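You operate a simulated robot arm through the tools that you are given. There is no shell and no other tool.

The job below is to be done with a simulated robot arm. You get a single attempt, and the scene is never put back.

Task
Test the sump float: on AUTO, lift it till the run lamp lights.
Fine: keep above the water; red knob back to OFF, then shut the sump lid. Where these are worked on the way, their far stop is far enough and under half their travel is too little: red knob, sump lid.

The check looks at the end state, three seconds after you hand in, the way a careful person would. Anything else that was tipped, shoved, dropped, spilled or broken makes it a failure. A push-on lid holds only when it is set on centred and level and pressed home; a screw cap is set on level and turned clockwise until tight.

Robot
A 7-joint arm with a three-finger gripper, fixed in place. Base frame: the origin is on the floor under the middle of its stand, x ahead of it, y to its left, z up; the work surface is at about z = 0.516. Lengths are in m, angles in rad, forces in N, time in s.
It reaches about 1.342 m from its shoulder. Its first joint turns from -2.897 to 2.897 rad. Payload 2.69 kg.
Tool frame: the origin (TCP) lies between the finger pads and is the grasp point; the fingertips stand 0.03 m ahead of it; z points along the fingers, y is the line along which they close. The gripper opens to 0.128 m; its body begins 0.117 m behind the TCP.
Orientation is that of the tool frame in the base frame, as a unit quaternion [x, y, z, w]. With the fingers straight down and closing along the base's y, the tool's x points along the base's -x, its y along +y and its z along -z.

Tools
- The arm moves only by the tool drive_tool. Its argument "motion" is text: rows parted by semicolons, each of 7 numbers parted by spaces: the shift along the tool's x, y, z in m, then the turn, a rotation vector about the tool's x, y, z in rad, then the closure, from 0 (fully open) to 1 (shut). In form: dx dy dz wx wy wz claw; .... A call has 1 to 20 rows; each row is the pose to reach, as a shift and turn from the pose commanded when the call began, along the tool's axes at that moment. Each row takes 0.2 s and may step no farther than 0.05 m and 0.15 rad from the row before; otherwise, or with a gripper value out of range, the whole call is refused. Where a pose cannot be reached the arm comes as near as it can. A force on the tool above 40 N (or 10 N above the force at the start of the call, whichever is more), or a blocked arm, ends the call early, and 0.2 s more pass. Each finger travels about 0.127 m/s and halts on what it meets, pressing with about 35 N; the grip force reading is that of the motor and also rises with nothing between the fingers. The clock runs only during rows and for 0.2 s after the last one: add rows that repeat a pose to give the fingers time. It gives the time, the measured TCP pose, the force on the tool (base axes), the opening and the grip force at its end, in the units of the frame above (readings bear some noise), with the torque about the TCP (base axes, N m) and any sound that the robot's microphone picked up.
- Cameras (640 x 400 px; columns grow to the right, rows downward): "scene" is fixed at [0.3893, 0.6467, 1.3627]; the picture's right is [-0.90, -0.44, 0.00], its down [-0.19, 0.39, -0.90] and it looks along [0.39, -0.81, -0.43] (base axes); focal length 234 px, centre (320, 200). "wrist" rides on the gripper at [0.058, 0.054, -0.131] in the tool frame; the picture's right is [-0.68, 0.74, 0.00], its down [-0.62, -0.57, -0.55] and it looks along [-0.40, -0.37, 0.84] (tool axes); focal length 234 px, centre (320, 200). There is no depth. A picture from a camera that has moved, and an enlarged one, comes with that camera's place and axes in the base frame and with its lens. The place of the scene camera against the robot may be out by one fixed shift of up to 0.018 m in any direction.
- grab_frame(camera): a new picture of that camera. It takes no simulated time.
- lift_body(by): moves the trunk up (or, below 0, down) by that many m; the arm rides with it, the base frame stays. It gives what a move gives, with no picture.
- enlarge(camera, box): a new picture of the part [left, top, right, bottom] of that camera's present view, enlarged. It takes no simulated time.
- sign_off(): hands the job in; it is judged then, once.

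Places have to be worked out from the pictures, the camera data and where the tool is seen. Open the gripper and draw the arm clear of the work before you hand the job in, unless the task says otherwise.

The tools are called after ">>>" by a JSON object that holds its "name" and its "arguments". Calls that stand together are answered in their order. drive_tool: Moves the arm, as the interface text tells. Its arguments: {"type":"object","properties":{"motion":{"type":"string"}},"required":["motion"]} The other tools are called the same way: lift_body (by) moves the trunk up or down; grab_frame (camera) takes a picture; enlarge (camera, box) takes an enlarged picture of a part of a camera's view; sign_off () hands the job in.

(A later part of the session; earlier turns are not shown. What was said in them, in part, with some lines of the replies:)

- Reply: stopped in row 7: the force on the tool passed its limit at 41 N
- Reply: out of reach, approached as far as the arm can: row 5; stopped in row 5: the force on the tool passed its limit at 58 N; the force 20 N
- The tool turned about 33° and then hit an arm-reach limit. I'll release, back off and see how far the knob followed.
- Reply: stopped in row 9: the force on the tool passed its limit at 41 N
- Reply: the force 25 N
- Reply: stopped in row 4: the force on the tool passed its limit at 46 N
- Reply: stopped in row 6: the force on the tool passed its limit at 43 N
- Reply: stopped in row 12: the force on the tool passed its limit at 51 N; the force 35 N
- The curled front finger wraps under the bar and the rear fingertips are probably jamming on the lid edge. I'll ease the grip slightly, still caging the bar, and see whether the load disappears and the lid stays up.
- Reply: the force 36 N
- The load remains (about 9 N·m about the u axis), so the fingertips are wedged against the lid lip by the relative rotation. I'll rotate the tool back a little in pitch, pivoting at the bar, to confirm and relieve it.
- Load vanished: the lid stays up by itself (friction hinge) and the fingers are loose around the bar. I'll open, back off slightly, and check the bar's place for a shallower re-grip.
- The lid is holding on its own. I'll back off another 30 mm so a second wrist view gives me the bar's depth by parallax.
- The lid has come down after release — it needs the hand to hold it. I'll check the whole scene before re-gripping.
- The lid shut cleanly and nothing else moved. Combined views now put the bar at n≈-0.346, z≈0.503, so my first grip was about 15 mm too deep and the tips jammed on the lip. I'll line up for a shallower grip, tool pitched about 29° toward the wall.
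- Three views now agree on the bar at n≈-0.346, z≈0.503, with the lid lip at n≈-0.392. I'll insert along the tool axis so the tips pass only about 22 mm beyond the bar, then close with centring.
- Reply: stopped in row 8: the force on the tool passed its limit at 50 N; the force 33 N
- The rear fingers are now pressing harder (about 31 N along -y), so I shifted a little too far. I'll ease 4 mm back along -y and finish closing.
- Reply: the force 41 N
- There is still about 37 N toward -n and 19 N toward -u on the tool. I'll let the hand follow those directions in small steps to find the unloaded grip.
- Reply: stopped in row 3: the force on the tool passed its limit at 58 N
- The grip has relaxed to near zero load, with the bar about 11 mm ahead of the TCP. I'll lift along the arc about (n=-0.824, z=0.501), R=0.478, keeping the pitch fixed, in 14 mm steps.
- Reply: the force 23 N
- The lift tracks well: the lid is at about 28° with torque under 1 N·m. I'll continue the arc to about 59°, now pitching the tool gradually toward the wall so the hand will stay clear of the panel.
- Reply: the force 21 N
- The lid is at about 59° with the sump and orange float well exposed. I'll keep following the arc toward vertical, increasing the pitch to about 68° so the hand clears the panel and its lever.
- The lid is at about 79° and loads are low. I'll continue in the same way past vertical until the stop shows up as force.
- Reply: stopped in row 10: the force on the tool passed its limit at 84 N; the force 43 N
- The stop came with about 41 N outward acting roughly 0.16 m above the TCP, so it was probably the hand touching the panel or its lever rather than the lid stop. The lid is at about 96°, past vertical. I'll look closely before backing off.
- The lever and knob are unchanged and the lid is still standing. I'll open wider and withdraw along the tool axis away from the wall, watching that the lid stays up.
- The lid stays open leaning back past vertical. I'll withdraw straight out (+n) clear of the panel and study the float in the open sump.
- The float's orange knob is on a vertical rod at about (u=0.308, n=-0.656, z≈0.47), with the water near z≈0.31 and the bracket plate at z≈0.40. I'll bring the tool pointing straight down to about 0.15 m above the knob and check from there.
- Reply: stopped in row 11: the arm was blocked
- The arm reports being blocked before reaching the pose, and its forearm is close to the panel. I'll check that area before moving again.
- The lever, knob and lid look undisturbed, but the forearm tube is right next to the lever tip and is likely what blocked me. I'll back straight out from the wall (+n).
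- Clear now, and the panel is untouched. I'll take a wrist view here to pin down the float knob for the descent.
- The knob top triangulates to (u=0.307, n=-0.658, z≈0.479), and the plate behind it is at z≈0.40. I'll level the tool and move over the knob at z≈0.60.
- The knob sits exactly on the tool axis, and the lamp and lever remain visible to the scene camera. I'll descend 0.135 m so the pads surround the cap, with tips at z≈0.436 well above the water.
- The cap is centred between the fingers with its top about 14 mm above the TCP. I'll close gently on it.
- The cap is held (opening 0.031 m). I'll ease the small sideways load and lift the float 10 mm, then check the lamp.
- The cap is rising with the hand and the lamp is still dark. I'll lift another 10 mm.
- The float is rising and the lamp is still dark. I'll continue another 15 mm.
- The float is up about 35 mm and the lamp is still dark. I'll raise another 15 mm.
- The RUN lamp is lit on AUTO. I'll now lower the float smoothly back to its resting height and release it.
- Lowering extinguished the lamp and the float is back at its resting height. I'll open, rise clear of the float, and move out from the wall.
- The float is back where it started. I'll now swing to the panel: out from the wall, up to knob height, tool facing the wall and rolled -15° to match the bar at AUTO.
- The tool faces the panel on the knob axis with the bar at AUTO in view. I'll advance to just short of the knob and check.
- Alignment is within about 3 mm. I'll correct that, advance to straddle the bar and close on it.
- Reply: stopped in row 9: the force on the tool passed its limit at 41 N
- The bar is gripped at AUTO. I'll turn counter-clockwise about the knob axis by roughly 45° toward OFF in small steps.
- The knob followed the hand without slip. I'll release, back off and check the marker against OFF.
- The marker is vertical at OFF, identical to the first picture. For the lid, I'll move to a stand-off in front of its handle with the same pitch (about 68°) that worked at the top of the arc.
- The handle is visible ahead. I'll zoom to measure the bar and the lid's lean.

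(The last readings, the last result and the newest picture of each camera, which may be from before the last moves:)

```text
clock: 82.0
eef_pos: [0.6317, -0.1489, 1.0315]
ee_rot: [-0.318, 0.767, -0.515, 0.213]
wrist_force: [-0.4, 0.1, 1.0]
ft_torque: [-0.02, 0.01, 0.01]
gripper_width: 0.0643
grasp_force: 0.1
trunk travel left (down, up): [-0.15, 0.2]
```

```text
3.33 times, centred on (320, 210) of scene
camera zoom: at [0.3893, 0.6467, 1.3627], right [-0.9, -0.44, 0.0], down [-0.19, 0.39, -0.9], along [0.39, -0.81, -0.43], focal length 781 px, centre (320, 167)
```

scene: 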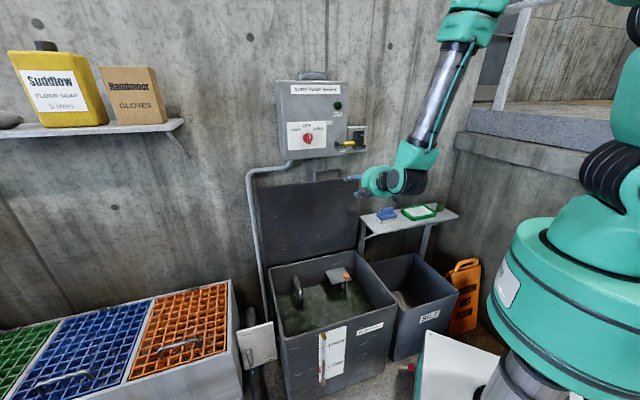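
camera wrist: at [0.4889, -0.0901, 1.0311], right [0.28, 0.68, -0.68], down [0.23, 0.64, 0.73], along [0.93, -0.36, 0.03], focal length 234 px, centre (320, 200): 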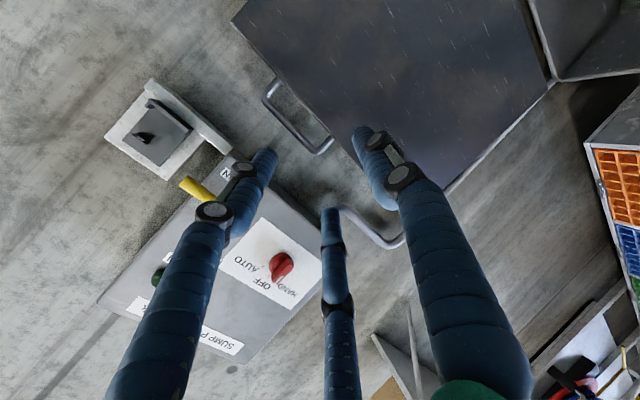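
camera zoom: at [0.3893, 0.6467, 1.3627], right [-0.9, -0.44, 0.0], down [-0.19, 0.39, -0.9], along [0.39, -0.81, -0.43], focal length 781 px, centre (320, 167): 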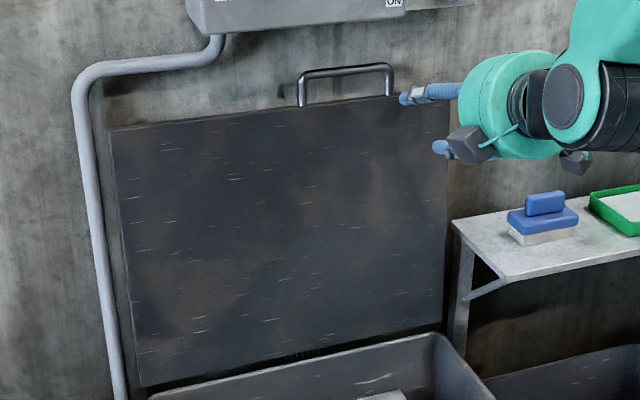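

Two views fix the bar at n=-0.875, z=0.974 (lid leaning back about 96°). I'll move in to 0.10 m from the grip pose, along the tool's approach line.

>>> {"name": "drive_tool", "arguments": {"motion": "0.001 -0.0122 0.0345 0 0 0 0.5; 0.002 -0.0243 0.0689 0 0 0 0.5; 0.003 -0.0365 0.1034 0 0 0 0.5; 0.004 -0.0487 0.1379 0 0 0 0.5; 0.004 -0.0608 0.1723 0 0 0 0.5; 0.004 -0.073 0.2068 0 0 0 0.5; 0.004 -0.073 0.2068 0 0 0 0.5"}}

>>> {"name": "grab_frame", "arguments": {"camera": "wrist"}}

>>> {"name": "enlarge", "arguments": {"camera": "scene", "box": [270, 100, 410, 220]}}

```text
clock: 83.6
eef_pos: [0.7797, -0.3098, 1.0181]
ee_rot: [-0.318, 0.767, -0.516, 0.214]
wrist_force: [0.2, 0.7, 0.2]
ft_torque: [0.01, 0.01, -0.03]
gripper_width: 0.064
grasp_force: 0.0
trunk travel left (down, up): [-0.15, 0.2]
```

```text
taken
camera wrist: at [0.6388, -0.2498, 1.0169], right [0.28, 0.68, -0.68], down [0.23, 0.64, 0.73], along [0.93, -0.36, 0.03], focal length 234 px, centre (320, 200)
```

wrist: 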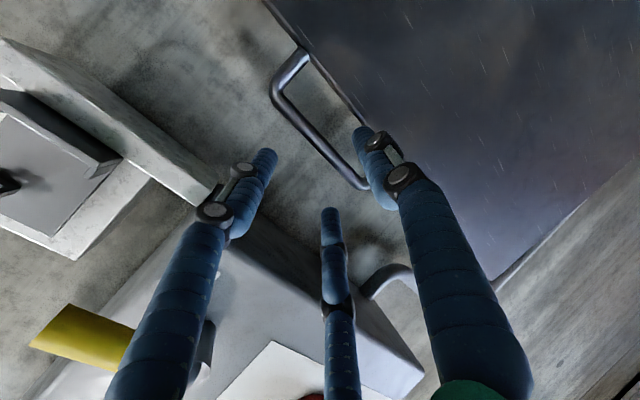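

```text
3.33 times, centred on (340, 160) of scene
camera zoom: at [0.3893, 0.6467, 1.3627], right [-0.9, -0.44, 0.0], down [-0.19, 0.39, -0.9], along [0.39, -0.81, -0.43], focal length 781 px, centre (253, 333)
```

zoom: 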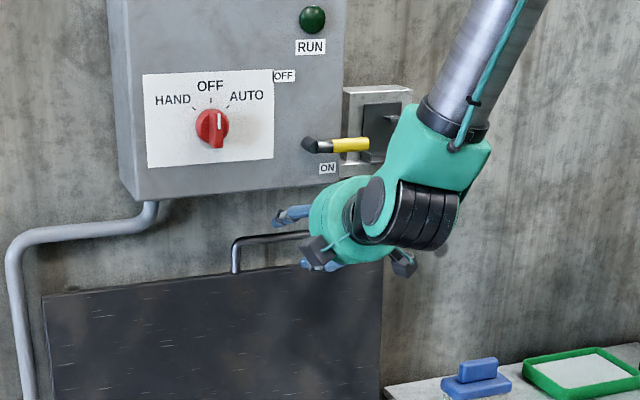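

I'll zoom on the bar from here to refine the final approach.

>>> {"name": "enlarge", "arguments": {"camera": "wrist", "box": [250, 30, 410, 230]}}

```text
2.00 times, centred on (330, 130) of wrist
camera zoom: at [0.6388, -0.2498, 1.0169], right [0.28, 0.68, -0.68], down [0.23, 0.64, 0.73], along [0.93, -0.36, 0.03], focal length 468 px, centre (300, 340)
```

zoom: 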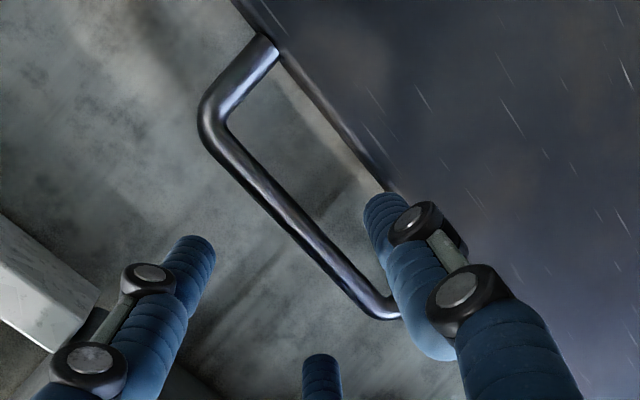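

The bar sits about 3 mm off the tool plane and its middle 7 mm to one side. I'll correct for both, insert about 0.098 m, and close on the bar.

>>> {"name": "drive_tool", "arguments": {"motion": "-0.002 -0.0017 0.033 0 0 0 0.5; -0.004 -0.0033 0.066 0 0 0 0.5; -0.006 -0.005 0.085 0 0 0 0.5; -0.006 -0.005 0.098 0 0 0 0.5; -0.006 -0.005 0.098 0 0 0 0.5; -0.006 -0.004 0.098 0 0 0 0.65; -0.006 -0.003 0.098 0 0 0 0.75; -0.006 -0.003 0.098 0 0 0 0.82; -0.006 -0.003 0.098 0 0 0 0.88; -0.006 -0.003 0.098 0 0 0 0.88"}}

>>> {"name": "enlarge", "arguments": {"camera": "wrist", "box": [240, 60, 400, 260]}}

>>> {"name": "enlarge", "arguments": {"camera": "scene", "box": [290, 110, 400, 210]}}

```text
clock: 85.4
eef_pos: [0.854, -0.3654, 0.9915]
ee_rot: [-0.318, 0.764, -0.518, 0.217]
wrist_force: [-10.7, 24.7, 18.8]
ft_torque: [-0.15, -0.31, 0.76]
gripper_width: 0.0304
grasp_force: 5.7
trunk travel left (down, up): [-0.15, 0.2]
stopped in row 8: the force on the tool passed its limit at 44 N (the readings are from after the stop); the commanded pose is now the measured one
```

```text
2.00 times, centred on (320, 160) of wrist
camera zoom: at [0.7117, -0.307, 0.9895], right [0.28, 0.67, -0.68], down [0.22, 0.65, 0.73], along [0.93, -0.36, 0.04], focal length 468 px, centre (320, 280)
```

zoom: 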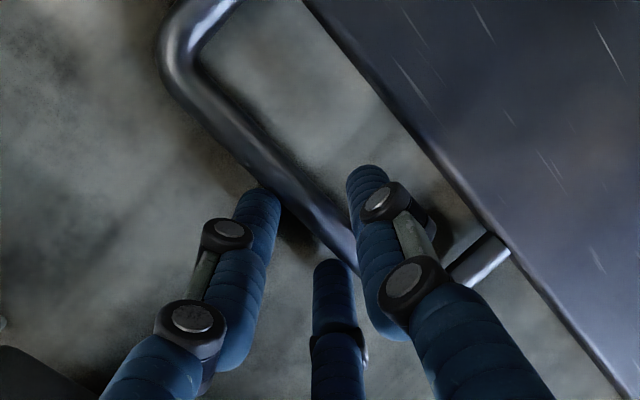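

```text
4.00 times, centred on (345, 160) of scene
camera zoom: at [0.3893, 0.6467, 1.3627], right [-0.9, -0.44, 0.0], down [-0.19, 0.39, -0.9], along [0.39, -0.81, -0.43], focal length 937 px, centre (220, 360)
```

zoom: 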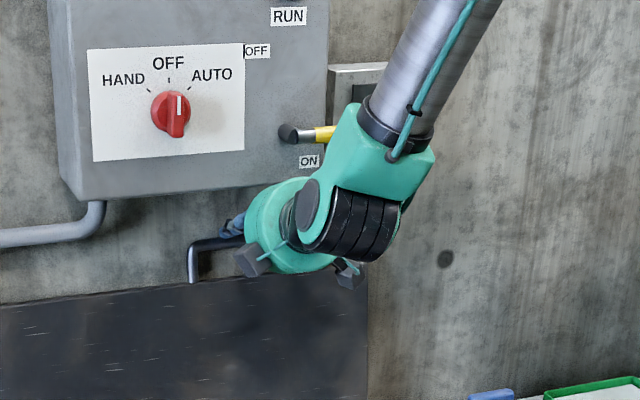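

The fingertips have reached the wall behind the handle, and the bar lies about 11 mm toward the +y finger. I'll back off 3 mm, shift 7 mm along +y to centre, and finish closing.

>>> {"name": "drive_tool", "arguments": {"motion": "0 0.002 -0.003 0 0 0 0.7; 0 0.005 -0.003 0 0 0 0.7; 0 0.007 -0.003 0 0 0 0.75; 0 0.007 -0.003 0 0 0 0.82; 0 0.007 -0.003 0 0 0 0.9; 0 0.007 -0.003 0 0 0 0.95; 0 0.007 -0.003 0 0 0 1; 0 0.007 -0.003 0 0 0 1"}}

>>> {"name": "enlarge", "arguments": {"camera": "wrist", "box": [240, 60, 400, 260]}}

```text
clock: 86.3
eef_pos: [0.8485, -0.3635, 0.9862]
ee_rot: [-0.315, 0.764, -0.519, 0.218]
wrist_force: [-25.3, 10.9, 14.8]
ft_torque: [-0.34, -0.04, -0.65]
gripper_width: 0.0291
grasp_force: 5.0
trunk travel left (down, up): [-0.15, 0.2]
stopped in row 4: the force on the tool passed its limit at 58 N (the readings are from after the stop); the commanded pose is now the measured one
```

```text
2.00 times, centred on (320, 160) of wrist
camera zoom: at [0.7067, -0.3047, 0.9845], right [0.29, 0.67, -0.68], down [0.22, 0.65, 0.73], along [0.93, -0.36, 0.04], focal length 468 px, centre (320, 280)
```

zoom: 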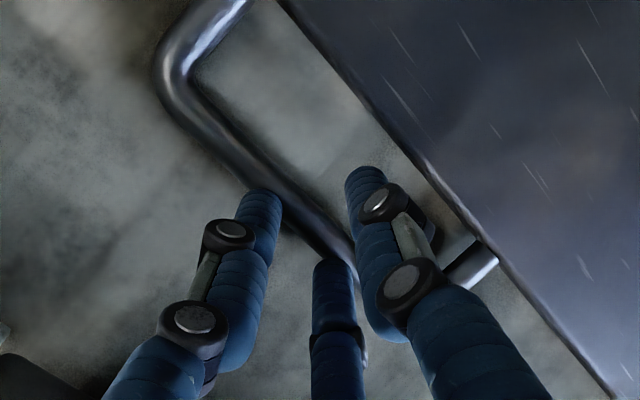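

The pushback along the tool axis suggests the fingertips are wedging on the front of the bar, so the grip is too shallow. I'll reopen, go about 11 mm deeper, and check for wall contact before closing.

>>> {"name": "drive_tool", "arguments": {"motion": "0 0 0 0 0 0 0.6; 0 0 0 0 0 0 0.5; 0 0 0 0 0 0 0.5; 0 0.0008 0.004 0 0 0 0.5; 0 0.0012 0.008 0 0 0 0.5; 0 0.0017 0.0113 0 0 0 0.5; 0 0.0017 0.0113 0 0 0 0.5"}}

>>> {"name": "enlarge", "arguments": {"camera": "wrist", "box": [240, 60, 400, 260]}}

```text
clock: 87.6
eef_pos: [0.8545, -0.3674, 0.9825]
ee_rot: [-0.318, 0.763, -0.518, 0.218]
wrist_force: [-25.1, 18.9, 18.2]
ft_torque: [-0.66, -0.92, -0.49]
gripper_width: 0.0708
grasp_force: 5.1
trunk travel left (down, up): [-0.15, 0.2]
stopped in row 6: the force on the tool passed its limit at 47 N (the readings are from after the stop); the commanded pose is now the measured one
```

```text
2.00 times, centred on (320, 160) of wrist
camera zoom: at [0.7116, -0.3079, 0.9806], right [0.29, 0.67, -0.68], down [0.22, 0.65, 0.73], along [0.93, -0.36, 0.04], focal length 468 px, centre (320, 280)
```

zoom: 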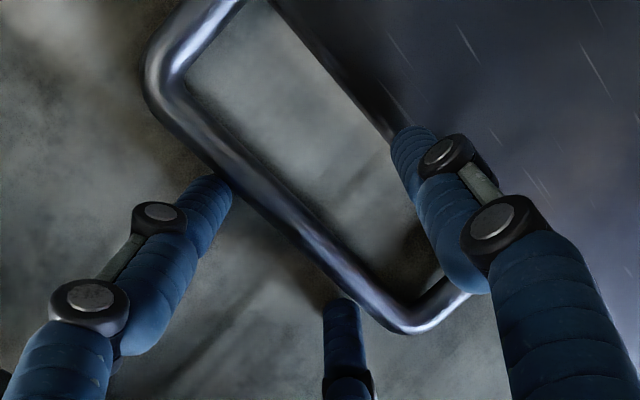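

The open tips are touching the wall at about n=-0.892, so this is the deepest possible. I'll back off 4 mm and close in steps from here.

>>> {"name": "drive_tool", "arguments": {"motion": "0 0 -0.002 0 0 0 0.55; 0 0 -0.004 0 0 0 0.6; 0 0 -0.004 0 0 0 0.66; 0 0 -0.004 0 0 0 0.72; 0 0 -0.004 0 0 0 0.76; 0 0 -0.004 0 0 0 0.8; 0 0 -0.004 0 0 0 0.8"}}

>>> {"name": "enlarge", "arguments": {"camera": "wrist", "box": [240, 60, 400, 260]}}

```text
clock: 88.9
eef_pos: [0.8541, -0.364, 0.9892]
ee_rot: [-0.316, 0.762, -0.52, 0.221]
wrist_force: [-23.8, 15.1, 30.8]
ft_torque: [-0.64, -0.47, -0.17]
gripper_width: 0.0353
grasp_force: 7.5
trunk travel left (down, up): [-0.15, 0.2]
stopped in row 6: the force on the tool passed its limit at 59 N (the readings are from after the stop); the commanded pose is now the measured one
```

```text
2.00 times, centred on (320, 160) of wrist
camera zoom: at [0.7111, -0.3058, 0.9863], right [0.29, 0.67, -0.68], down [0.21, 0.65, 0.73], along [0.93, -0.36, 0.05], focal length 468 px, centre (320, 280)
```

zoom: 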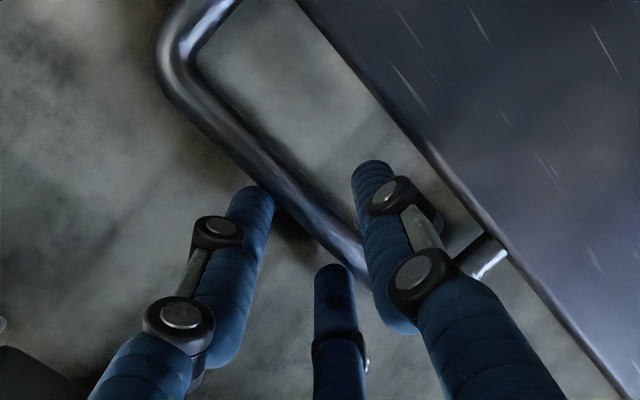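

The rear fingers are pressing down on top of the bar (it sits nearer z≈0.980). I'll ease the hand up 4 mm and back 2 mm to relieve that, then keep closing in small increments.

>>> {"name": "drive_tool", "arguments": {"motion": "0 -0.002 -0.001 0 0 0 0.75; 0 -0.004 -0.002 0 0 0 0.75; 0 -0.004 -0.002 0 0 0 0.8; 0 -0.004 -0.002 0 0 0 0.85; 0 -0.004 -0.002 0 0 0 0.9; 0 -0.004 -0.002 0 0 0 0.95; 0 -0.004 -0.002 0 0 0 1"}}

>>> {"name": "enlarge", "arguments": {"camera": "wrist", "box": [240, 60, 400, 260]}}

```text
clock: 90.5
eef_pos: [0.8519, -0.3641, 0.9845]
ee_rot: [-0.318, 0.765, -0.517, 0.216]
wrist_force: [-8.1, 4.3, 1.5]
ft_torque: [-0.05, 0.03, -0.2]
gripper_width: 0.0022
grasp_force: 31.3
trunk travel left (down, up): [-0.15, 0.2]
```

```text
2.00 times, centred on (320, 160) of wrist
camera zoom: at [0.7093, -0.3058, 0.9841], right [0.28, 0.67, -0.68], down [0.22, 0.65, 0.73], along [0.93, -0.36, 0.04], focal length 468 px, centre (320, 280)
```

zoom: 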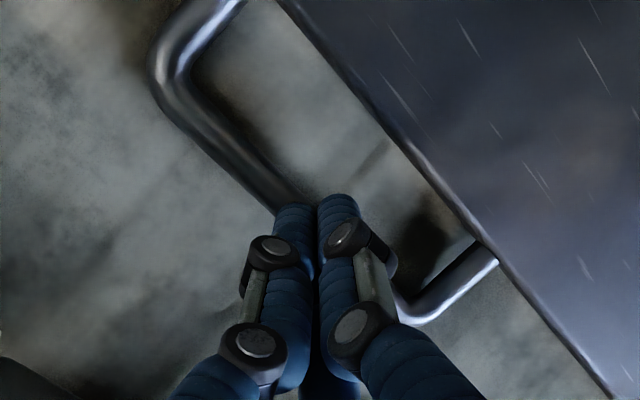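

The fingers closed in front of the bar: the lid has settled back so far that the bar is nearly at the wall (wall at n≈-0.893), and my pitched approach let the upper tips hit first. I'll back off and level the tool to about 86° pitch so all the tips can reach the wall squarely above and below the bar.

>>> {"name": "drive_tool", "arguments": {"motion": "0 0.005 -0.02 0 0 0 0.95; 0 0.012 -0.035 0.107 0 0 0.8; 0 0.018 -0.045 0.214 0 0 0.6; 0 0.0237 -0.0552 0.32 0 0 0.6; 0 0.0237 -0.0552 0.32 0 0 0.6"}}

>>> {"name": "grab_frame", "arguments": {"camera": "wrist"}}

>>> {"name": "enlarge", "arguments": {"camera": "scene", "box": [270, 100, 410, 220]}}

```text
clock: 91.7
eef_pos: [0.8096, -0.3242, 0.9863]
ee_rot: [-0.278, 0.671, -0.634, 0.266]
wrist_force: [0.0, -1.3, -0.7]
ft_torque: [-0.02, 0.0, -0.01]
gripper_width: 0.0514
grasp_force: 0.0
trunk travel left (down, up): [-0.15, 0.2]
```

```text
taken
camera wrist: at [0.6733, -0.2696, 0.9389], right [0.45, 0.51, -0.73], down [0.06, 0.8, 0.6], along [0.89, -0.32, 0.33], focal length 234 px, centre (320, 200)
```

wrist: 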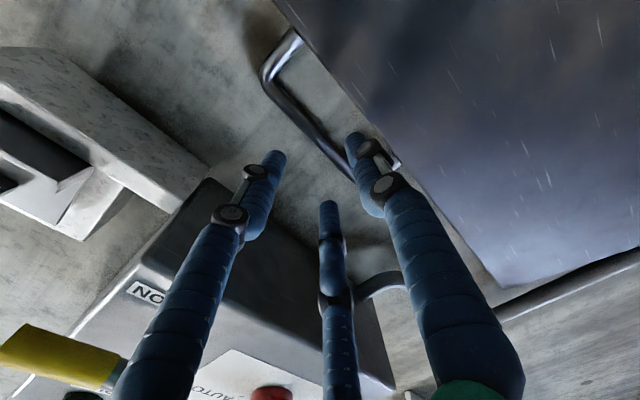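

```text
3.33 times, centred on (340, 160) of scene
camera zoom: at [0.3893, 0.6467, 1.3627], right [-0.9, -0.44, 0.0], down [-0.19, 0.39, -0.9], along [0.39, -0.81, -0.43], focal length 781 px, centre (253, 333)
```

zoom: 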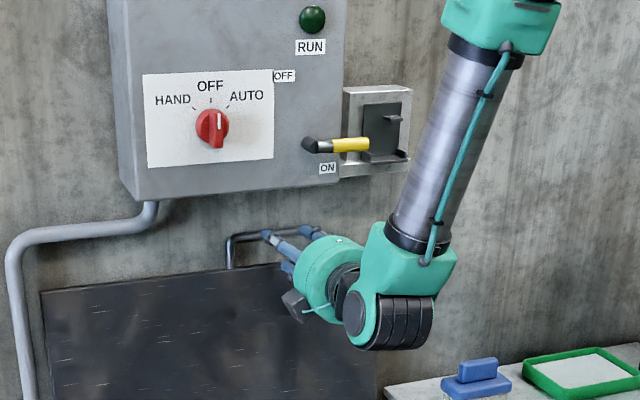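

The tool is now level. I'll zoom to see how the bar lines up between the upper and lower fingers.

>>> {"name": "enlarge", "arguments": {"camera": "wrist", "box": [240, 10, 420, 230]}}

>>> {"name": "enlarge", "arguments": {"camera": "scene", "box": [325, 150, 375, 190]}}

```text
1.82 times, centred on (330, 120) of wrist
camera zoom: at [0.6733, -0.2696, 0.9389], right [0.45, 0.51, -0.73], down [0.06, 0.8, 0.6], along [0.89, -0.32, 0.33], focal length 426 px, centre (302, 346)
```

zoom: 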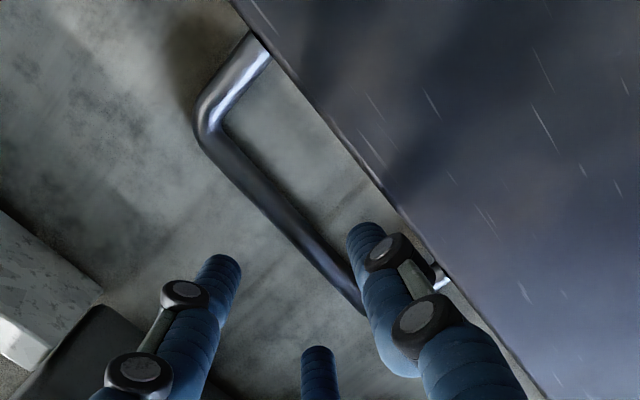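

```text
10.00 times, centred on (350, 170) of scene
camera zoom: at [0.3893, 0.6467, 1.3627], right [-0.9, -0.44, 0.0], down [-0.19, 0.39, -0.9], along [0.39, -0.81, -0.43], focal length 2342 px, centre (20, 500)
```

zoom: 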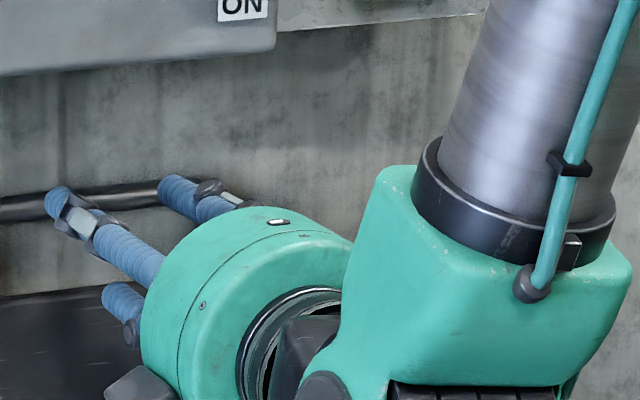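

The bar sits about 3–4 mm below the tool centre plane; about 6 mm is ideal for simultaneous contact. I'll correct by 3 mm and go in until the tips just reach the wall.

>>> {"name": "drive_tool", "arguments": {"motion": "0.002 -0.001 0.02 0 0 0 0.6; 0.004 -0.002 0.04 0 0 0 0.6; 0.005 -0.003 0.05 0 0 0 0.6; 0.005 -0.003 0.055 0 0 0 0.6; 0.005 -0.003 0.058 0 0 0 0.6; 0.005 -0.003 0.058 0 0 0 0.6"}}

>>> {"name": "enlarge", "arguments": {"camera": "wrist", "box": [240, 60, 400, 260]}}

>>> {"name": "enlarge", "arguments": {"camera": "scene", "box": [315, 150, 375, 190]}}

```text
clock: 93.1
eef_pos: [0.848, -0.3665, 0.9867]
ee_rot: [-0.278, 0.672, -0.633, 0.266]
wrist_force: [-0.6, 0.2, -0.1]
ft_torque: [0.0, -0.01, 0.02]
gripper_width: 0.0509
grasp_force: 0.0
trunk travel left (down, up): [-0.15, 0.2]
```

```text
2.00 times, centred on (320, 160) of wrist
camera zoom: at [0.7113, -0.3136, 0.9383], right [0.45, 0.51, -0.73], down [0.07, 0.8, 0.6], along [0.89, -0.32, 0.32], focal length 468 px, centre (320, 280)
```

zoom: 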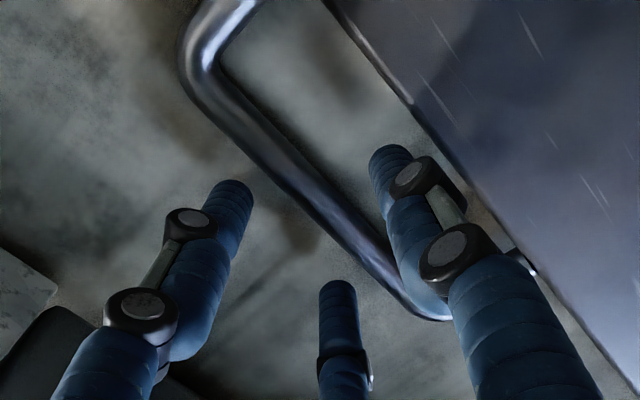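

```text
10.00 times, centred on (345, 170) of scene
camera zoom: at [0.3893, 0.6467, 1.3627], right [-0.9, -0.44, 0.0], down [-0.19, 0.39, -0.9], along [0.39, -0.81, -0.43], focal length 2342 px, centre (70, 500)
```

zoom: 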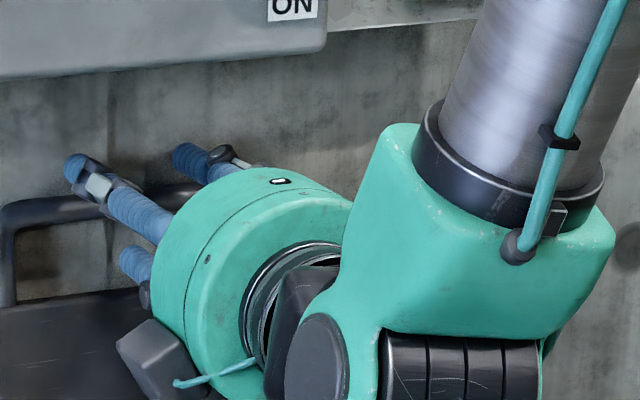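

No contact yet, and the bar now lies cleanly between the upper and lower fingers. I'll press 4 mm further and close in steps.

>>> {"name": "drive_tool", "arguments": {"motion": "0 0 0.002 0 0 0 0.6; 0 0 0.004 0 0 0 0.6; 0 0 0.004 0 0 0 0.66; 0 0 0.004 0 0 0 0.72; 0 0 0.004 0 0 0 0.78; 0 0 0.004 0 0 0 0.84; 0 0 0.004 0 0 0 0.9; 0 0 0.004 0 0 0 0.9"}}

>>> {"name": "enlarge", "arguments": {"camera": "wrist", "box": [240, 60, 400, 260]}}

>>> {"name": "enlarge", "arguments": {"camera": "scene", "box": [315, 150, 375, 190]}}

```text
clock: 94.7
eef_pos: [0.8485, -0.3664, 0.9848]
ee_rot: [-0.281, 0.672, -0.632, 0.266]
wrist_force: [-15.9, 15.1, 9.2]
ft_torque: [-0.12, -0.2, -0.15]
gripper_width: 0.0115
grasp_force: 0.0
trunk travel left (down, up): [-0.15, 0.2]
stopped in row 8: the force on the tool passed its limit at 45 N (the readings are from after the stop); the commanded pose is now the measured one
```

```text
2.00 times, centred on (320, 160) of wrist
camera zoom: at [0.7117, -0.3136, 0.9377], right [0.45, 0.51, -0.73], down [0.07, 0.8, 0.6], along [0.89, -0.31, 0.32], focal length 468 px, centre (320, 280)
```

zoom: 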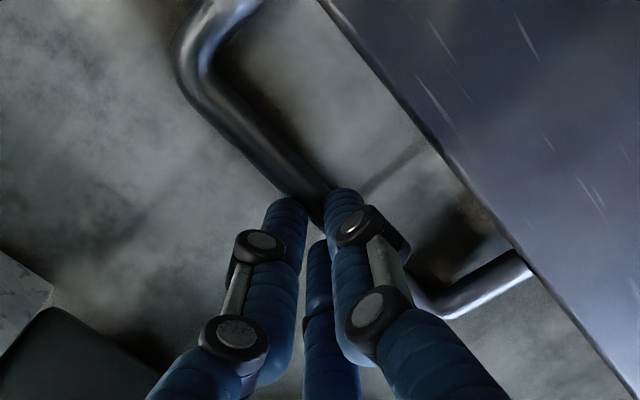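

```text
10.00 times, centred on (345, 170) of scene
camera zoom: at [0.3893, 0.6467, 1.3627], right [-0.9, -0.44, 0.0], down [-0.19, 0.39, -0.9], along [0.39, -0.81, -0.43], focal length 2342 px, centre (70, 500)
```

zoom: 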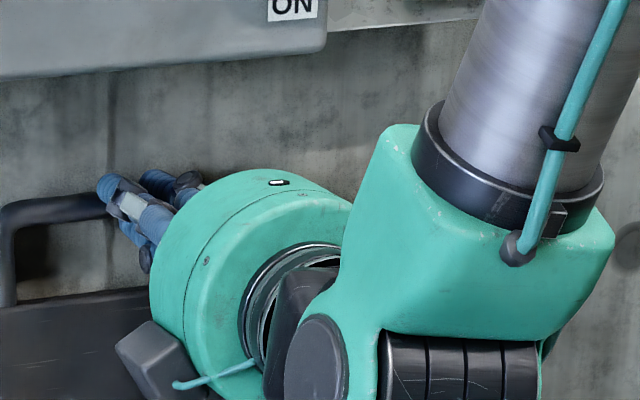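

The bar squeezed out again, so it is deeper still, and the level fingers had not reached the wall yet. I'll reopen and feel forward in 2 mm steps until true contact.

>>> {"name": "drive_tool", "arguments": {"motion": "0 0 -0.004 0 0 0 0.8; 0 0 -0.004 0 0 0 0.65; 0 0 -0.004 0 0 0 0.58; 0 0 -0.004 0 0 0 0.58; 0 -0.002 0 0 0 0 0.58; 0 -0.002 0.004 0 0 0 0.58; 0 -0.002 0.007 0 0 0 0.58; 0 -0.002 0.009 0 0 0 0.58; 0 -0.002 0.011 0 0 0 0.58"}}

>>> {"name": "enlarge", "arguments": {"camera": "wrist", "box": [240, 60, 400, 260]}}

>>> {"name": "enlarge", "arguments": {"camera": "scene", "box": [315, 150, 375, 190]}}

```text
clock: 96.8
eef_pos: [0.8568, -0.3718, 0.9834]
ee_rot: [-0.282, 0.672, -0.632, 0.265]
wrist_force: [-16.3, 22.0, 9.5]
ft_torque: [-0.82, -0.5, -0.82]
gripper_width: 0.0563
grasp_force: 1.4
trunk travel left (down, up): [-0.15, 0.2]
stopped in row 9: the force on the tool passed its limit at 43 N (the readings are from after the stop); the commanded pose is now the measured one
```

```text
2.00 times, centred on (320, 160) of wrist
camera zoom: at [0.7187, -0.3198, 0.9376], right [0.44, 0.51, -0.74], down [0.07, 0.8, 0.6], along [0.89, -0.31, 0.32], focal length 468 px, centre (320, 280)
```

zoom: 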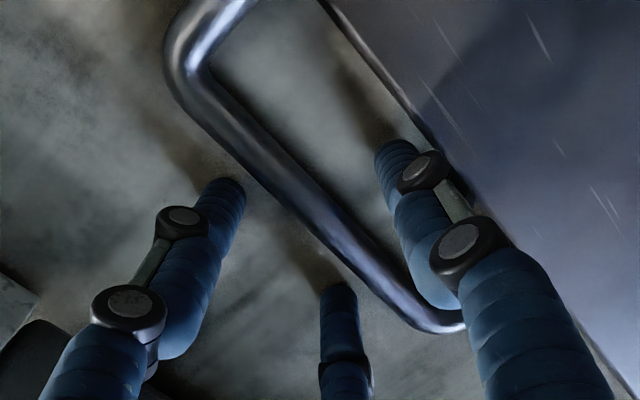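

```text
10.00 times, centred on (345, 170) of scene
camera zoom: at [0.3893, 0.6467, 1.3627], right [-0.9, -0.44, 0.0], down [-0.19, 0.39, -0.9], along [0.39, -0.81, -0.43], focal length 2342 px, centre (70, 500)
```

zoom: 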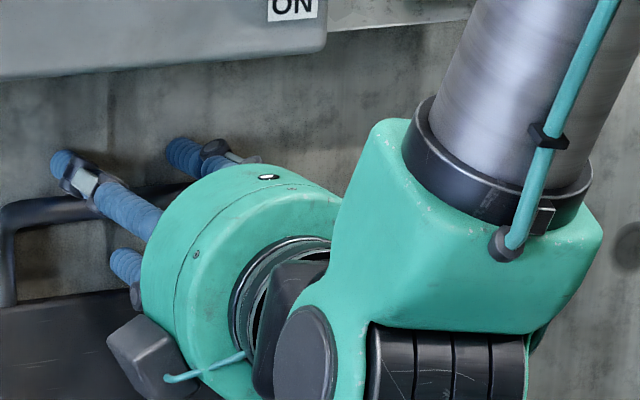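

Now the tips are on the wall (n≈-0.899) on either side of the bar, as deep as they can go. I'll ease 1 mm and close here.

>>> {"name": "drive_tool", "arguments": {"motion": "0 -0.001 -0.001 0 0 0 0.62; 0 -0.002 -0.001 0 0 0 0.68; 0 -0.002 -0.001 0 0 0 0.73; 0 -0.002 -0.001 0 0 0 0.77; 0 -0.002 -0.001 0 0 0 0.8; 0 -0.002 -0.001 0 0 0 0.83; 0 -0.002 -0.001 0 0 0 0.86; 0 -0.002 -0.001 0 0 0 0.9"}}

>>> {"name": "enlarge", "arguments": {"camera": "wrist", "box": [240, 60, 400, 260]}}

```text
clock: 97.9
eef_pos: [0.8542, -0.3755, 0.9858]
ee_rot: [-0.28, 0.672, -0.632, 0.265]
wrist_force: [-14.0, 4.9, 7.2]
ft_torque: [-0.4, -0.21, -0.5]
gripper_width: 0.0308
grasp_force: 3.9
trunk travel left (down, up): [-0.15, 0.2]
stopped in row 5: the force on the tool passed its limit at 47 N (the readings are from after the stop); the commanded pose is now the measured one
```

```text
2.00 times, centred on (320, 160) of wrist
camera zoom: at [0.7169, -0.3217, 0.9394], right [0.45, 0.51, -0.73], down [0.07, 0.8, 0.6], along [0.89, -0.32, 0.32], focal length 468 px, centre (320, 280)
```

zoom: 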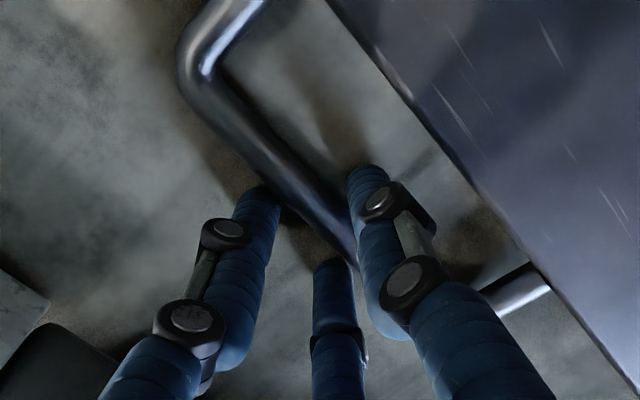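

Still deep (n=-0.8695), with the bar captured at 0.031 m opening. I'll keep closing gently from this pose.

>>> {"name": "drive_tool", "arguments": {"motion": "0 0 0 0 0 0 0.8; 0 0 0 0 0 0 0.83; 0 0 0 0 0 0 0.86; 0 0 0 0 0 0 0.9; 0 0 0 0 0 0 0.94; 0 0 0 0 0 0 0.97; 0 0 0 0 0 0 1; 0 0 0 0 0 0 1"}}

>>> {"name": "enlarge", "arguments": {"camera": "wrist", "box": [240, 60, 400, 260]}}

```text
clock: 99.7
eef_pos: [0.8547, -0.3747, 0.9845]
ee_rot: [-0.28, 0.673, -0.632, 0.263]
wrist_force: [-2.4, 6.6, -2.9]
ft_torque: [0.43, -0.32, 0.1]
gripper_width: 0.0226
grasp_force: 45.1
trunk travel left (down, up): [-0.15, 0.2]
```

```text
2.00 times, centred on (320, 160) of wrist
camera zoom: at [0.7181, -0.3213, 0.938], right [0.44, 0.51, -0.73], down [0.07, 0.8, 0.6], along [0.89, -0.32, 0.32], focal length 468 px, centre (320, 280)
```

zoom: 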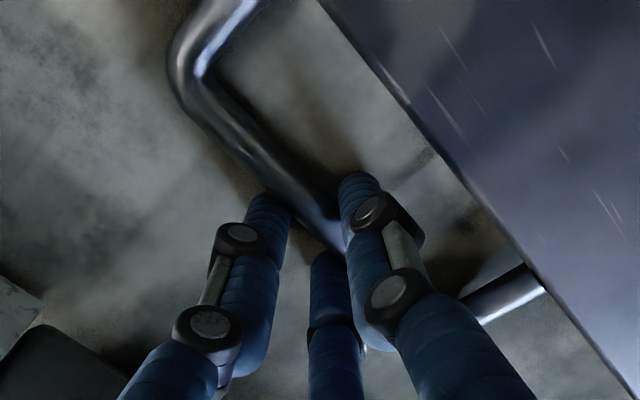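

The bar is firmly gripped (0.0226 m, near-zero residual force). I'll bring the lid forward along the reverse arc, reducing the tool pitch as it comes.

>>> {"name": "drive_tool", "arguments": {"motion": "0 -0.0011 -0.0141 -0.0216 0 0 1; 0 -0.0017 -0.0283 -0.0432 0 0 1; 0 -0.0019 -0.0424 -0.0648 0 0 1; 0 -0.0019 -0.0565 -0.0864 0 0 1; 0 -0.0012 -0.0706 -0.108 0 0 1; 0 -0.0001 -0.0847 -0.1296 0 0 1; 0 0.0015 -0.0987 -0.1512 0 0 1; 0 0.0034 -0.1125 -0.1728 0 0 1; 0 0.0057 -0.1264 -0.1944 0 0 1; 0 0.0086 -0.1401 -0.216 0 0 1; 0 0.0118 -0.1538 -0.2376 0 0 1; 0 0.0154 -0.1673 -0.2592 0 0 1; 0 0.0195 -0.1806 -0.2808 0 0 1; 0 0.0239 -0.1939 -0.3024 0 0 1; 0 0.0288 -0.2070 -0.324 0 0 1; 0 0.0340 -0.2200 -0.3456 0 0 1"}}

>>> {"name": "grab_frame", "arguments": {"camera": "wrist"}}

>>> {"name": "grab_frame", "arguments": {"camera": "scene"}}

```text
clock: 102.5
eef_pos: [0.7324, -0.2526, 0.9813]
ee_rot: [-0.311, 0.751, -0.538, 0.225]
wrist_force: [-3.8, -2.1, 12.3]
ft_torque: [0.06, -0.71, 0.28]
gripper_width: 0.0223
grasp_force: 44.8
trunk travel left (down, up): [-0.15, 0.2]
stopped in row 13: the force on the tool passed its limit at 41 N (the readings are from after the stop); the commanded pose is now the measured one
```

```text
taken
camera wrist: at [0.5902, -0.1944, 0.9721], right [0.31, 0.65, -0.69], down [0.19, 0.67, 0.71], along [0.93, -0.35, 0.08], focal length 234 px, centre (320, 200)
```

wrist: 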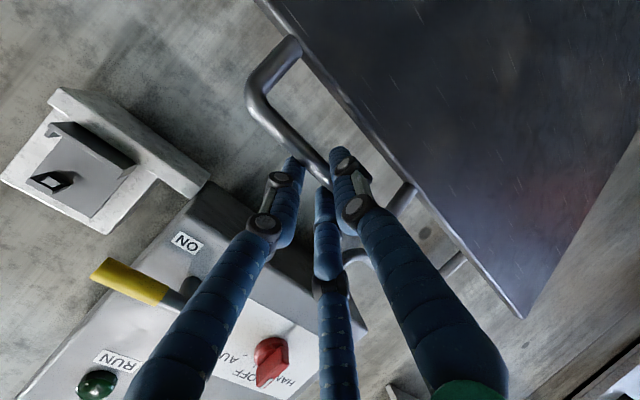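

```text
taken
```

scene: 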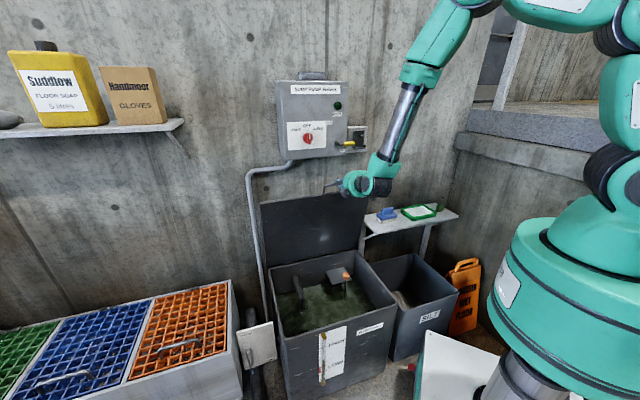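

The lid is following the hand and stands at about 76°. I'll continue lowering with the slightly corrected radius (0.481).

>>> {"name": "drive_tool", "arguments": {"motion": "0 0.0075 -0.0119 -0.0216 0 0 1; 0 0.0155 -0.0235 -0.0432 0 0 1; 0 0.0238 -0.0348 -0.0648 0 0 1; 0 0.0324 -0.0459 -0.0864 0 0 1; 0 0.0413 -0.0567 -0.108 0 0 1; 0 0.0507 -0.0673 -0.1296 0 0 1; 0 0.0603 -0.0775 -0.1512 0 0 1; 0 0.0702 -0.0873 -0.1728 0 0 1; 0 0.0804 -0.0968 -0.1944 0 0 1; 0 0.0910 -0.1062 -0.216 0 0 1; 0 0.1018 -0.1151 -0.2376 0 0 1; 0 0.1129 -0.1235 -0.2592 0 0 1; 0 0.1242 -0.1317 -0.2808 0 0 1; 0 0.1359 -0.1396 -0.3024 0 0 1; 0 0.1478 -0.1470 -0.324 0 0 1; 0 0.1598 -0.1541 -0.3456 0 0 1"}}

>>> {"name": "grab_frame", "arguments": {"camera": "wrist"}}

>>> {"name": "grab_frame", "arguments": {"camera": "scene"}}

```text
clock: 105.9
eef_pos: [0.593, -0.113, 0.8781]
ee_rot: [-0.347, 0.832, -0.399, 0.167]
wrist_force: [20.6, 12.7, -7.5]
ft_torque: [0.14, -0.18, -0.08]
gripper_width: 0.0225
grasp_force: 45.2
trunk travel left (down, up): [-0.15, 0.2]
```

```text
taken
camera wrist: at [0.453, -0.0581, 0.9172], right [0.15, 0.81, -0.57], down [0.38, 0.49, 0.79], along [0.91, -0.33, -0.23], focal length 234 px, centre (320, 200)
```

wrist: 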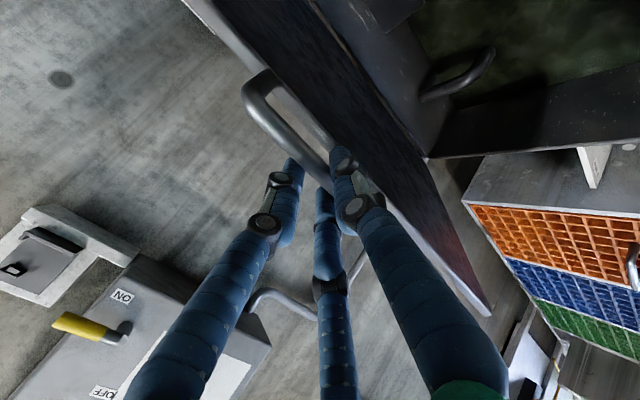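

```text
taken
```

scene: 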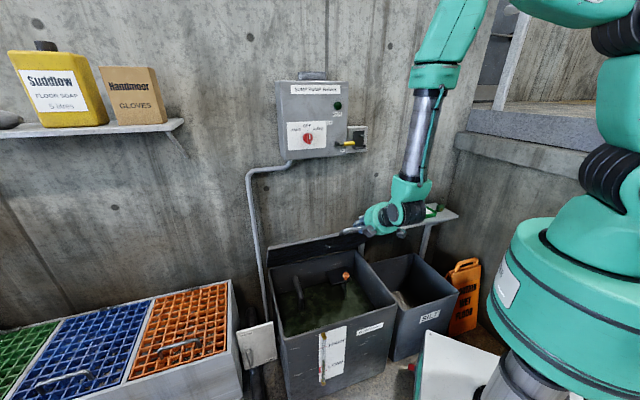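

The lid is at about 49° and still gripped. I'll keep lowering along the arc, easing 1 mm toward +u to relieve side load.

>>> {"name": "drive_tool", "arguments": {"motion": "-0.0005 0.0139 -0.0021 -0.0216 0 0 1; -0.001 0.0278 -0.0036 -0.0432 0 0 1; -0.001 0.0416 -0.0049 -0.0648 0 0 1; -0.001 0.0557 -0.0056 -0.0864 0 0 1; -0.001 0.0697 -0.0058 -0.108 0 0 1; -0.001 0.0837 -0.0057 -0.1296 0 0 1; -0.001 0.0978 -0.0052 -0.1512 0 0 1; -0.001 0.1119 -0.0042 -0.1728 0 0 1; -0.001 0.1258 -0.0027 -0.1944 0 0 1; -0.001 0.1397 -0.0009 -0.216 0 0 1; -0.001 0.1537 0.0014 -0.2376 0 0 1; -0.001 0.1675 0.0042 -0.2592 0 0 1; -0.001 0.1812 0.0073 -0.2808 0 0 1; -0.001 0.1950 0.0110 -0.3024 0 0 1"}}

>>> {"name": "grab_frame", "arguments": {"camera": "scene"}}

>>> {"name": "grab_frame", "arguments": {"camera": "wrist"}}

```text
clock: 108.9
eef_pos: [0.5117, -0.0325, 0.7195]
ee_rot: [-0.367, 0.883, -0.269, 0.112]
wrist_force: [-5.8, -4.6, -2.2]
ft_torque: [-0.73, 0.74, -0.44]
gripper_width: 0.022
grasp_force: 44.9
trunk travel left (down, up): [-0.15, 0.2]
```

```text
taken
```

scene: 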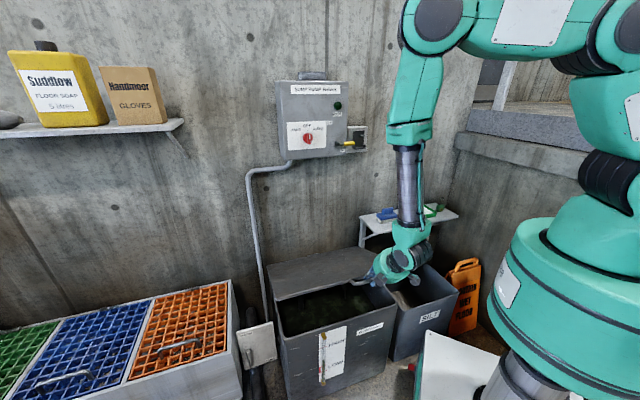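

```text
taken
camera wrist: at [0.3855, 0.0094, 0.7974], right [0.04, 0.91, -0.41], down [0.55, 0.32, 0.77], along [0.83, -0.26, -0.49], focal length 234 px, centre (320, 200)
```

wrist: 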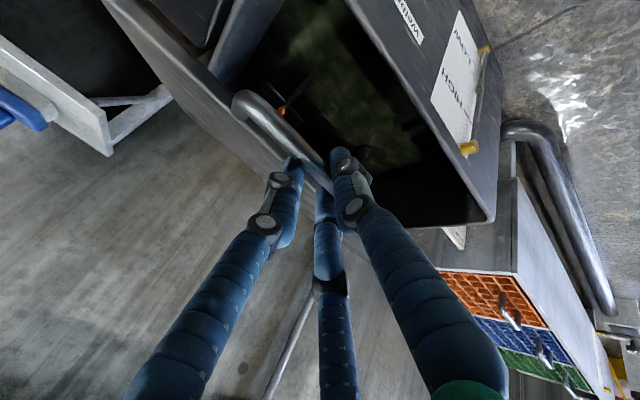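

The lid is at about 25° with low forces. I'll lower it the rest of the way, expecting light contact at the rim.

>>> {"name": "drive_tool", "arguments": {"motion": "0 0.0122 0.0077 0 0 0 1; 0 0.0241 0.0158 0 0 0 1; 0 0.0358 0.0243 0 0 0 1; 0 0.0472 0.0330 0 0 0 1; 0 0.0583 0.0422 0 0 0 1; 0 0.0692 0.0516 0 0 0 1; 0 0.0798 0.0614 0 0 0 1; 0 0.0900 0.0714 0 0 0 1; 0 0.1000 0.0818 0 0 0 1; 0 0.1097 0.0926 0 0 0 1; 0 0.1190 0.1035 0 0 0 1; 0 0.1281 0.1148 0 0 0 1; 0 0.1367 0.1263 0 0 0 1; 0 0.1420 0.1335 0 0 0 1; 0 0.1451 0.1381 0 0 0 1; 0 0.1470 0.1408 0 0 0 1"}}

>>> {"name": "grab_frame", "arguments": {"camera": "scene"}}

>>> {"name": "grab_frame", "arguments": {"camera": "wrist"}}

```text
clock: 112.2
eef_pos: [0.4813, -0.0014, 0.5253]
ee_rot: [-0.368, 0.882, -0.271, 0.113]
wrist_force: [-7.4, 9.7, 30.1]
ft_torque: [-0.96, 0.94, -0.32]
gripper_width: 0.0225
grasp_force: 44.9
trunk travel left (down, up): [-0.15, 0.2]
stopped in row 16: the force on the tool passed its limit at 48 N (the readings are from after the stop); the commanded pose is now the measured one
```

```text
taken
```

scene: 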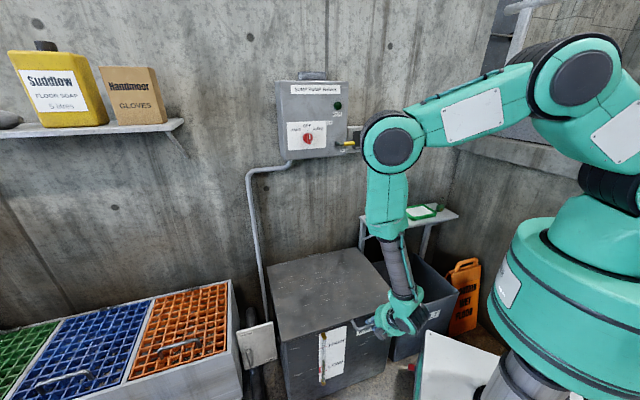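

```text
taken
camera wrist: at [0.3545, 0.0408, 0.6039], right [0.04, 0.91, -0.41], down [0.55, 0.32, 0.77], along [0.84, -0.26, -0.48], focal length 234 px, centre (320, 200)
```

wrist: 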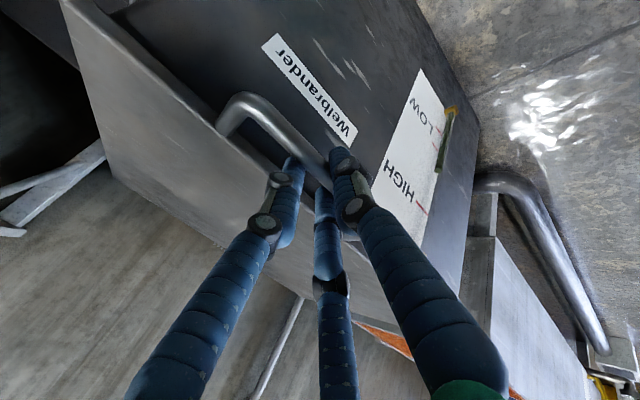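

Firm contact at the bottom: the lid looks shut. I'll release, withdraw along the tool axis, and verify.

>>> {"name": "drive_tool", "arguments": {"motion": "0 0 0 0 0 0 0.8; 0 0 0 0 0 0 0.6; 0 0 0 0 0 0 0.45; 0 0 0 0 0 0 0.45; 0 0 -0.02 0 0 0 0.45; 0 0 -0.05 0 0 0 0.45; 0 0 -0.09 0 0 0 0.45; 0 0 -0.13 0 0 0 0.45; 0 0 -0.17 0 0 0 0.45; 0 0 -0.17 0 0 0 0.45"}}

>>> {"name": "grab_frame", "arguments": {"camera": "scene"}}

>>> {"name": "enlarge", "arguments": {"camera": "scene", "box": [220, 230, 420, 400]}}

>>> {"name": "grab_frame", "arguments": {"camera": "wrist"}}

```text
clock: 114.4
eef_pos: [0.4134, 0.0671, 0.6648]
ee_rot: [-0.369, 0.882, -0.269, 0.113]
wrist_force: [-0.7, 0.8, 0.1]
ft_torque: [0.04, 0.0, 0.0]
gripper_width: 0.0703
grasp_force: 0.1
trunk travel left (down, up): [-0.15, 0.2]
```

```text
taken
```

scene: 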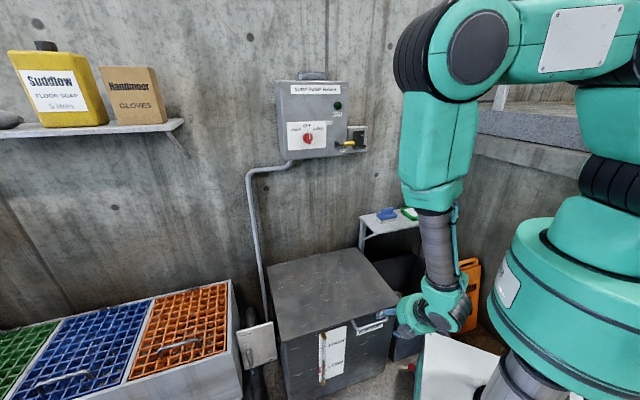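

```text
2.35 times, centred on (320, 315) of scene
camera zoom: at [0.3893, 0.6467, 1.3627], right [-0.9, -0.44, 0.0], down [-0.19, 0.39, -0.9], along [0.39, -0.81, -0.43], focal length 551 px, centre (320, -71)
```

zoom: 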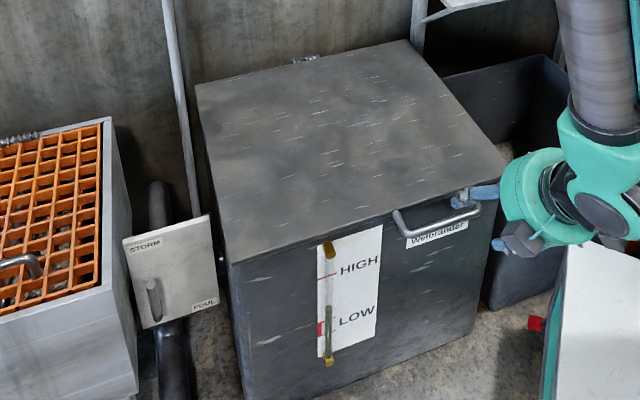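

```text
taken
camera wrist: at [0.2881, 0.1089, 0.743], right [0.04, 0.91, -0.41], down [0.55, 0.32, 0.77], along [0.84, -0.26, -0.48], focal length 234 px, centre (320, 200)
```

wrist: 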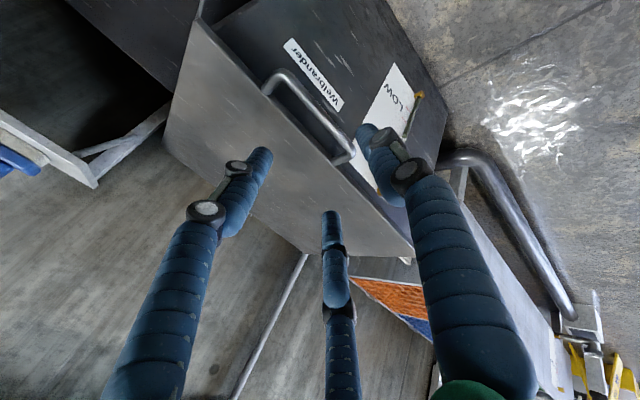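

The lid lies shut exactly as at the start. I'll lift the arm clear of the work and then inspect the knob, lamp, lever and surroundings.

>>> {"name": "drive_tool", "arguments": {"motion": "-0.0078 -0.0288 -0.0289 0 0 0 0.4; -0.0156 -0.0575 -0.0578 0 0 0 0.3; -0.0233 -0.0863 -0.0866 0 0 0 0.2; -0.0311 -0.1150 -0.1155 0 0 0 0.1; -0.0389 -0.1438 -0.1444 0 0 0 0; -0.0467 -0.1725 -0.1733 0 0 0 0; -0.0544 -0.2013 -0.2021 0 0 0 0; -0.0622 -0.2300 -0.2310 0 0 0 0; -0.07 -0.2588 -0.2599 0 0 0 0; -0.07 -0.2588 -0.2599 0 0 0 0"}}

>>> {"name": "grab_frame", "arguments": {"camera": "scene"}}

>>> {"name": "enlarge", "arguments": {"camera": "scene", "box": [260, 60, 380, 170]}}

>>> {"name": "enlarge", "arguments": {"camera": "scene", "box": [220, 180, 500, 400]}}

```text
clock: 116.6
eef_pos: [0.511, 0.0654, 1.0252]
ee_rot: [-0.368, 0.883, -0.269, 0.113]
wrist_force: [0.2, -0.2, 0.0]
ft_torque: [0.07, 0.01, 0.02]
gripper_width: 0.128
grasp_force: 0.1
trunk travel left (down, up): [-0.15, 0.2]
```

```text
taken
```

scene: 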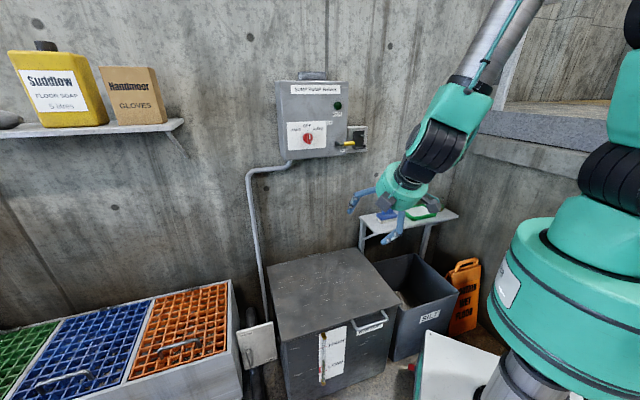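

```text
3.64 times, centred on (320, 115) of scene
camera zoom: at [0.3893, 0.6467, 1.3627], right [-0.9, -0.44, 0.0], down [-0.19, 0.39, -0.9], along [0.39, -0.81, -0.43], focal length 852 px, centre (320, 509)
```

zoom: 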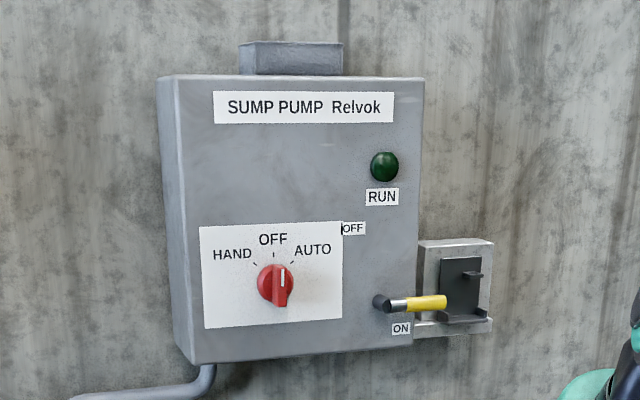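

```text
1.82 times, centred on (360, 290) of scene
camera zoom: at [0.3893, 0.6467, 1.3627], right [-0.9, -0.44, 0.0], down [-0.19, 0.39, -0.9], along [0.39, -0.81, -0.43], focal length 426 px, centre (247, 36)
```

zoom: 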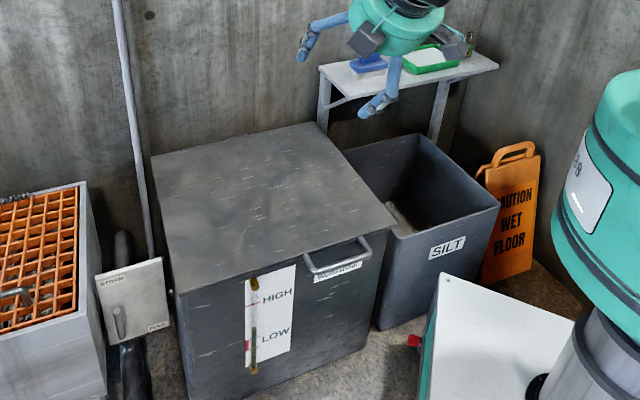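

Everything matches the intended end state. The knob is at OFF, the lamp is dark, the isolator is untouched at ON, the lid is shut, the surroundings are undisturbed, and the gripper is open and clear. I'm handing the job in.

>>> {"name": "sign_off", "arguments": {}}

```text
The job is handed in.
```

I tested the sump float: with the red knob on AUTO, lifting it about 50 mm lit the RUN lamp. I've handed the job in.

- **Float:** I lowered it back to its resting height, the lamp went out, and I released it. The fingertips stayed above the water throughout.
- **Red knob:** it went fully to AUTO for the test and is now back at OFF.
- **Sump lid:** I opened it to just past vertical, its far stop, and closed it by the handle. It lies shut as it did at the start.
- **Surroundings:** the isolator is still at ON, nothing else looks moved, and the gripper is open and clear of the work.

**Lid fall:** on my first try at opening it, the lid dropped shut by itself from about 35° when I let go of the handle. I saw no damage or disturbance afterwards.

**Arm contact:** the arm was also blocked or pushed back a few times near the panel and wall. The panel, lever and handle look unchanged in the final pictures.
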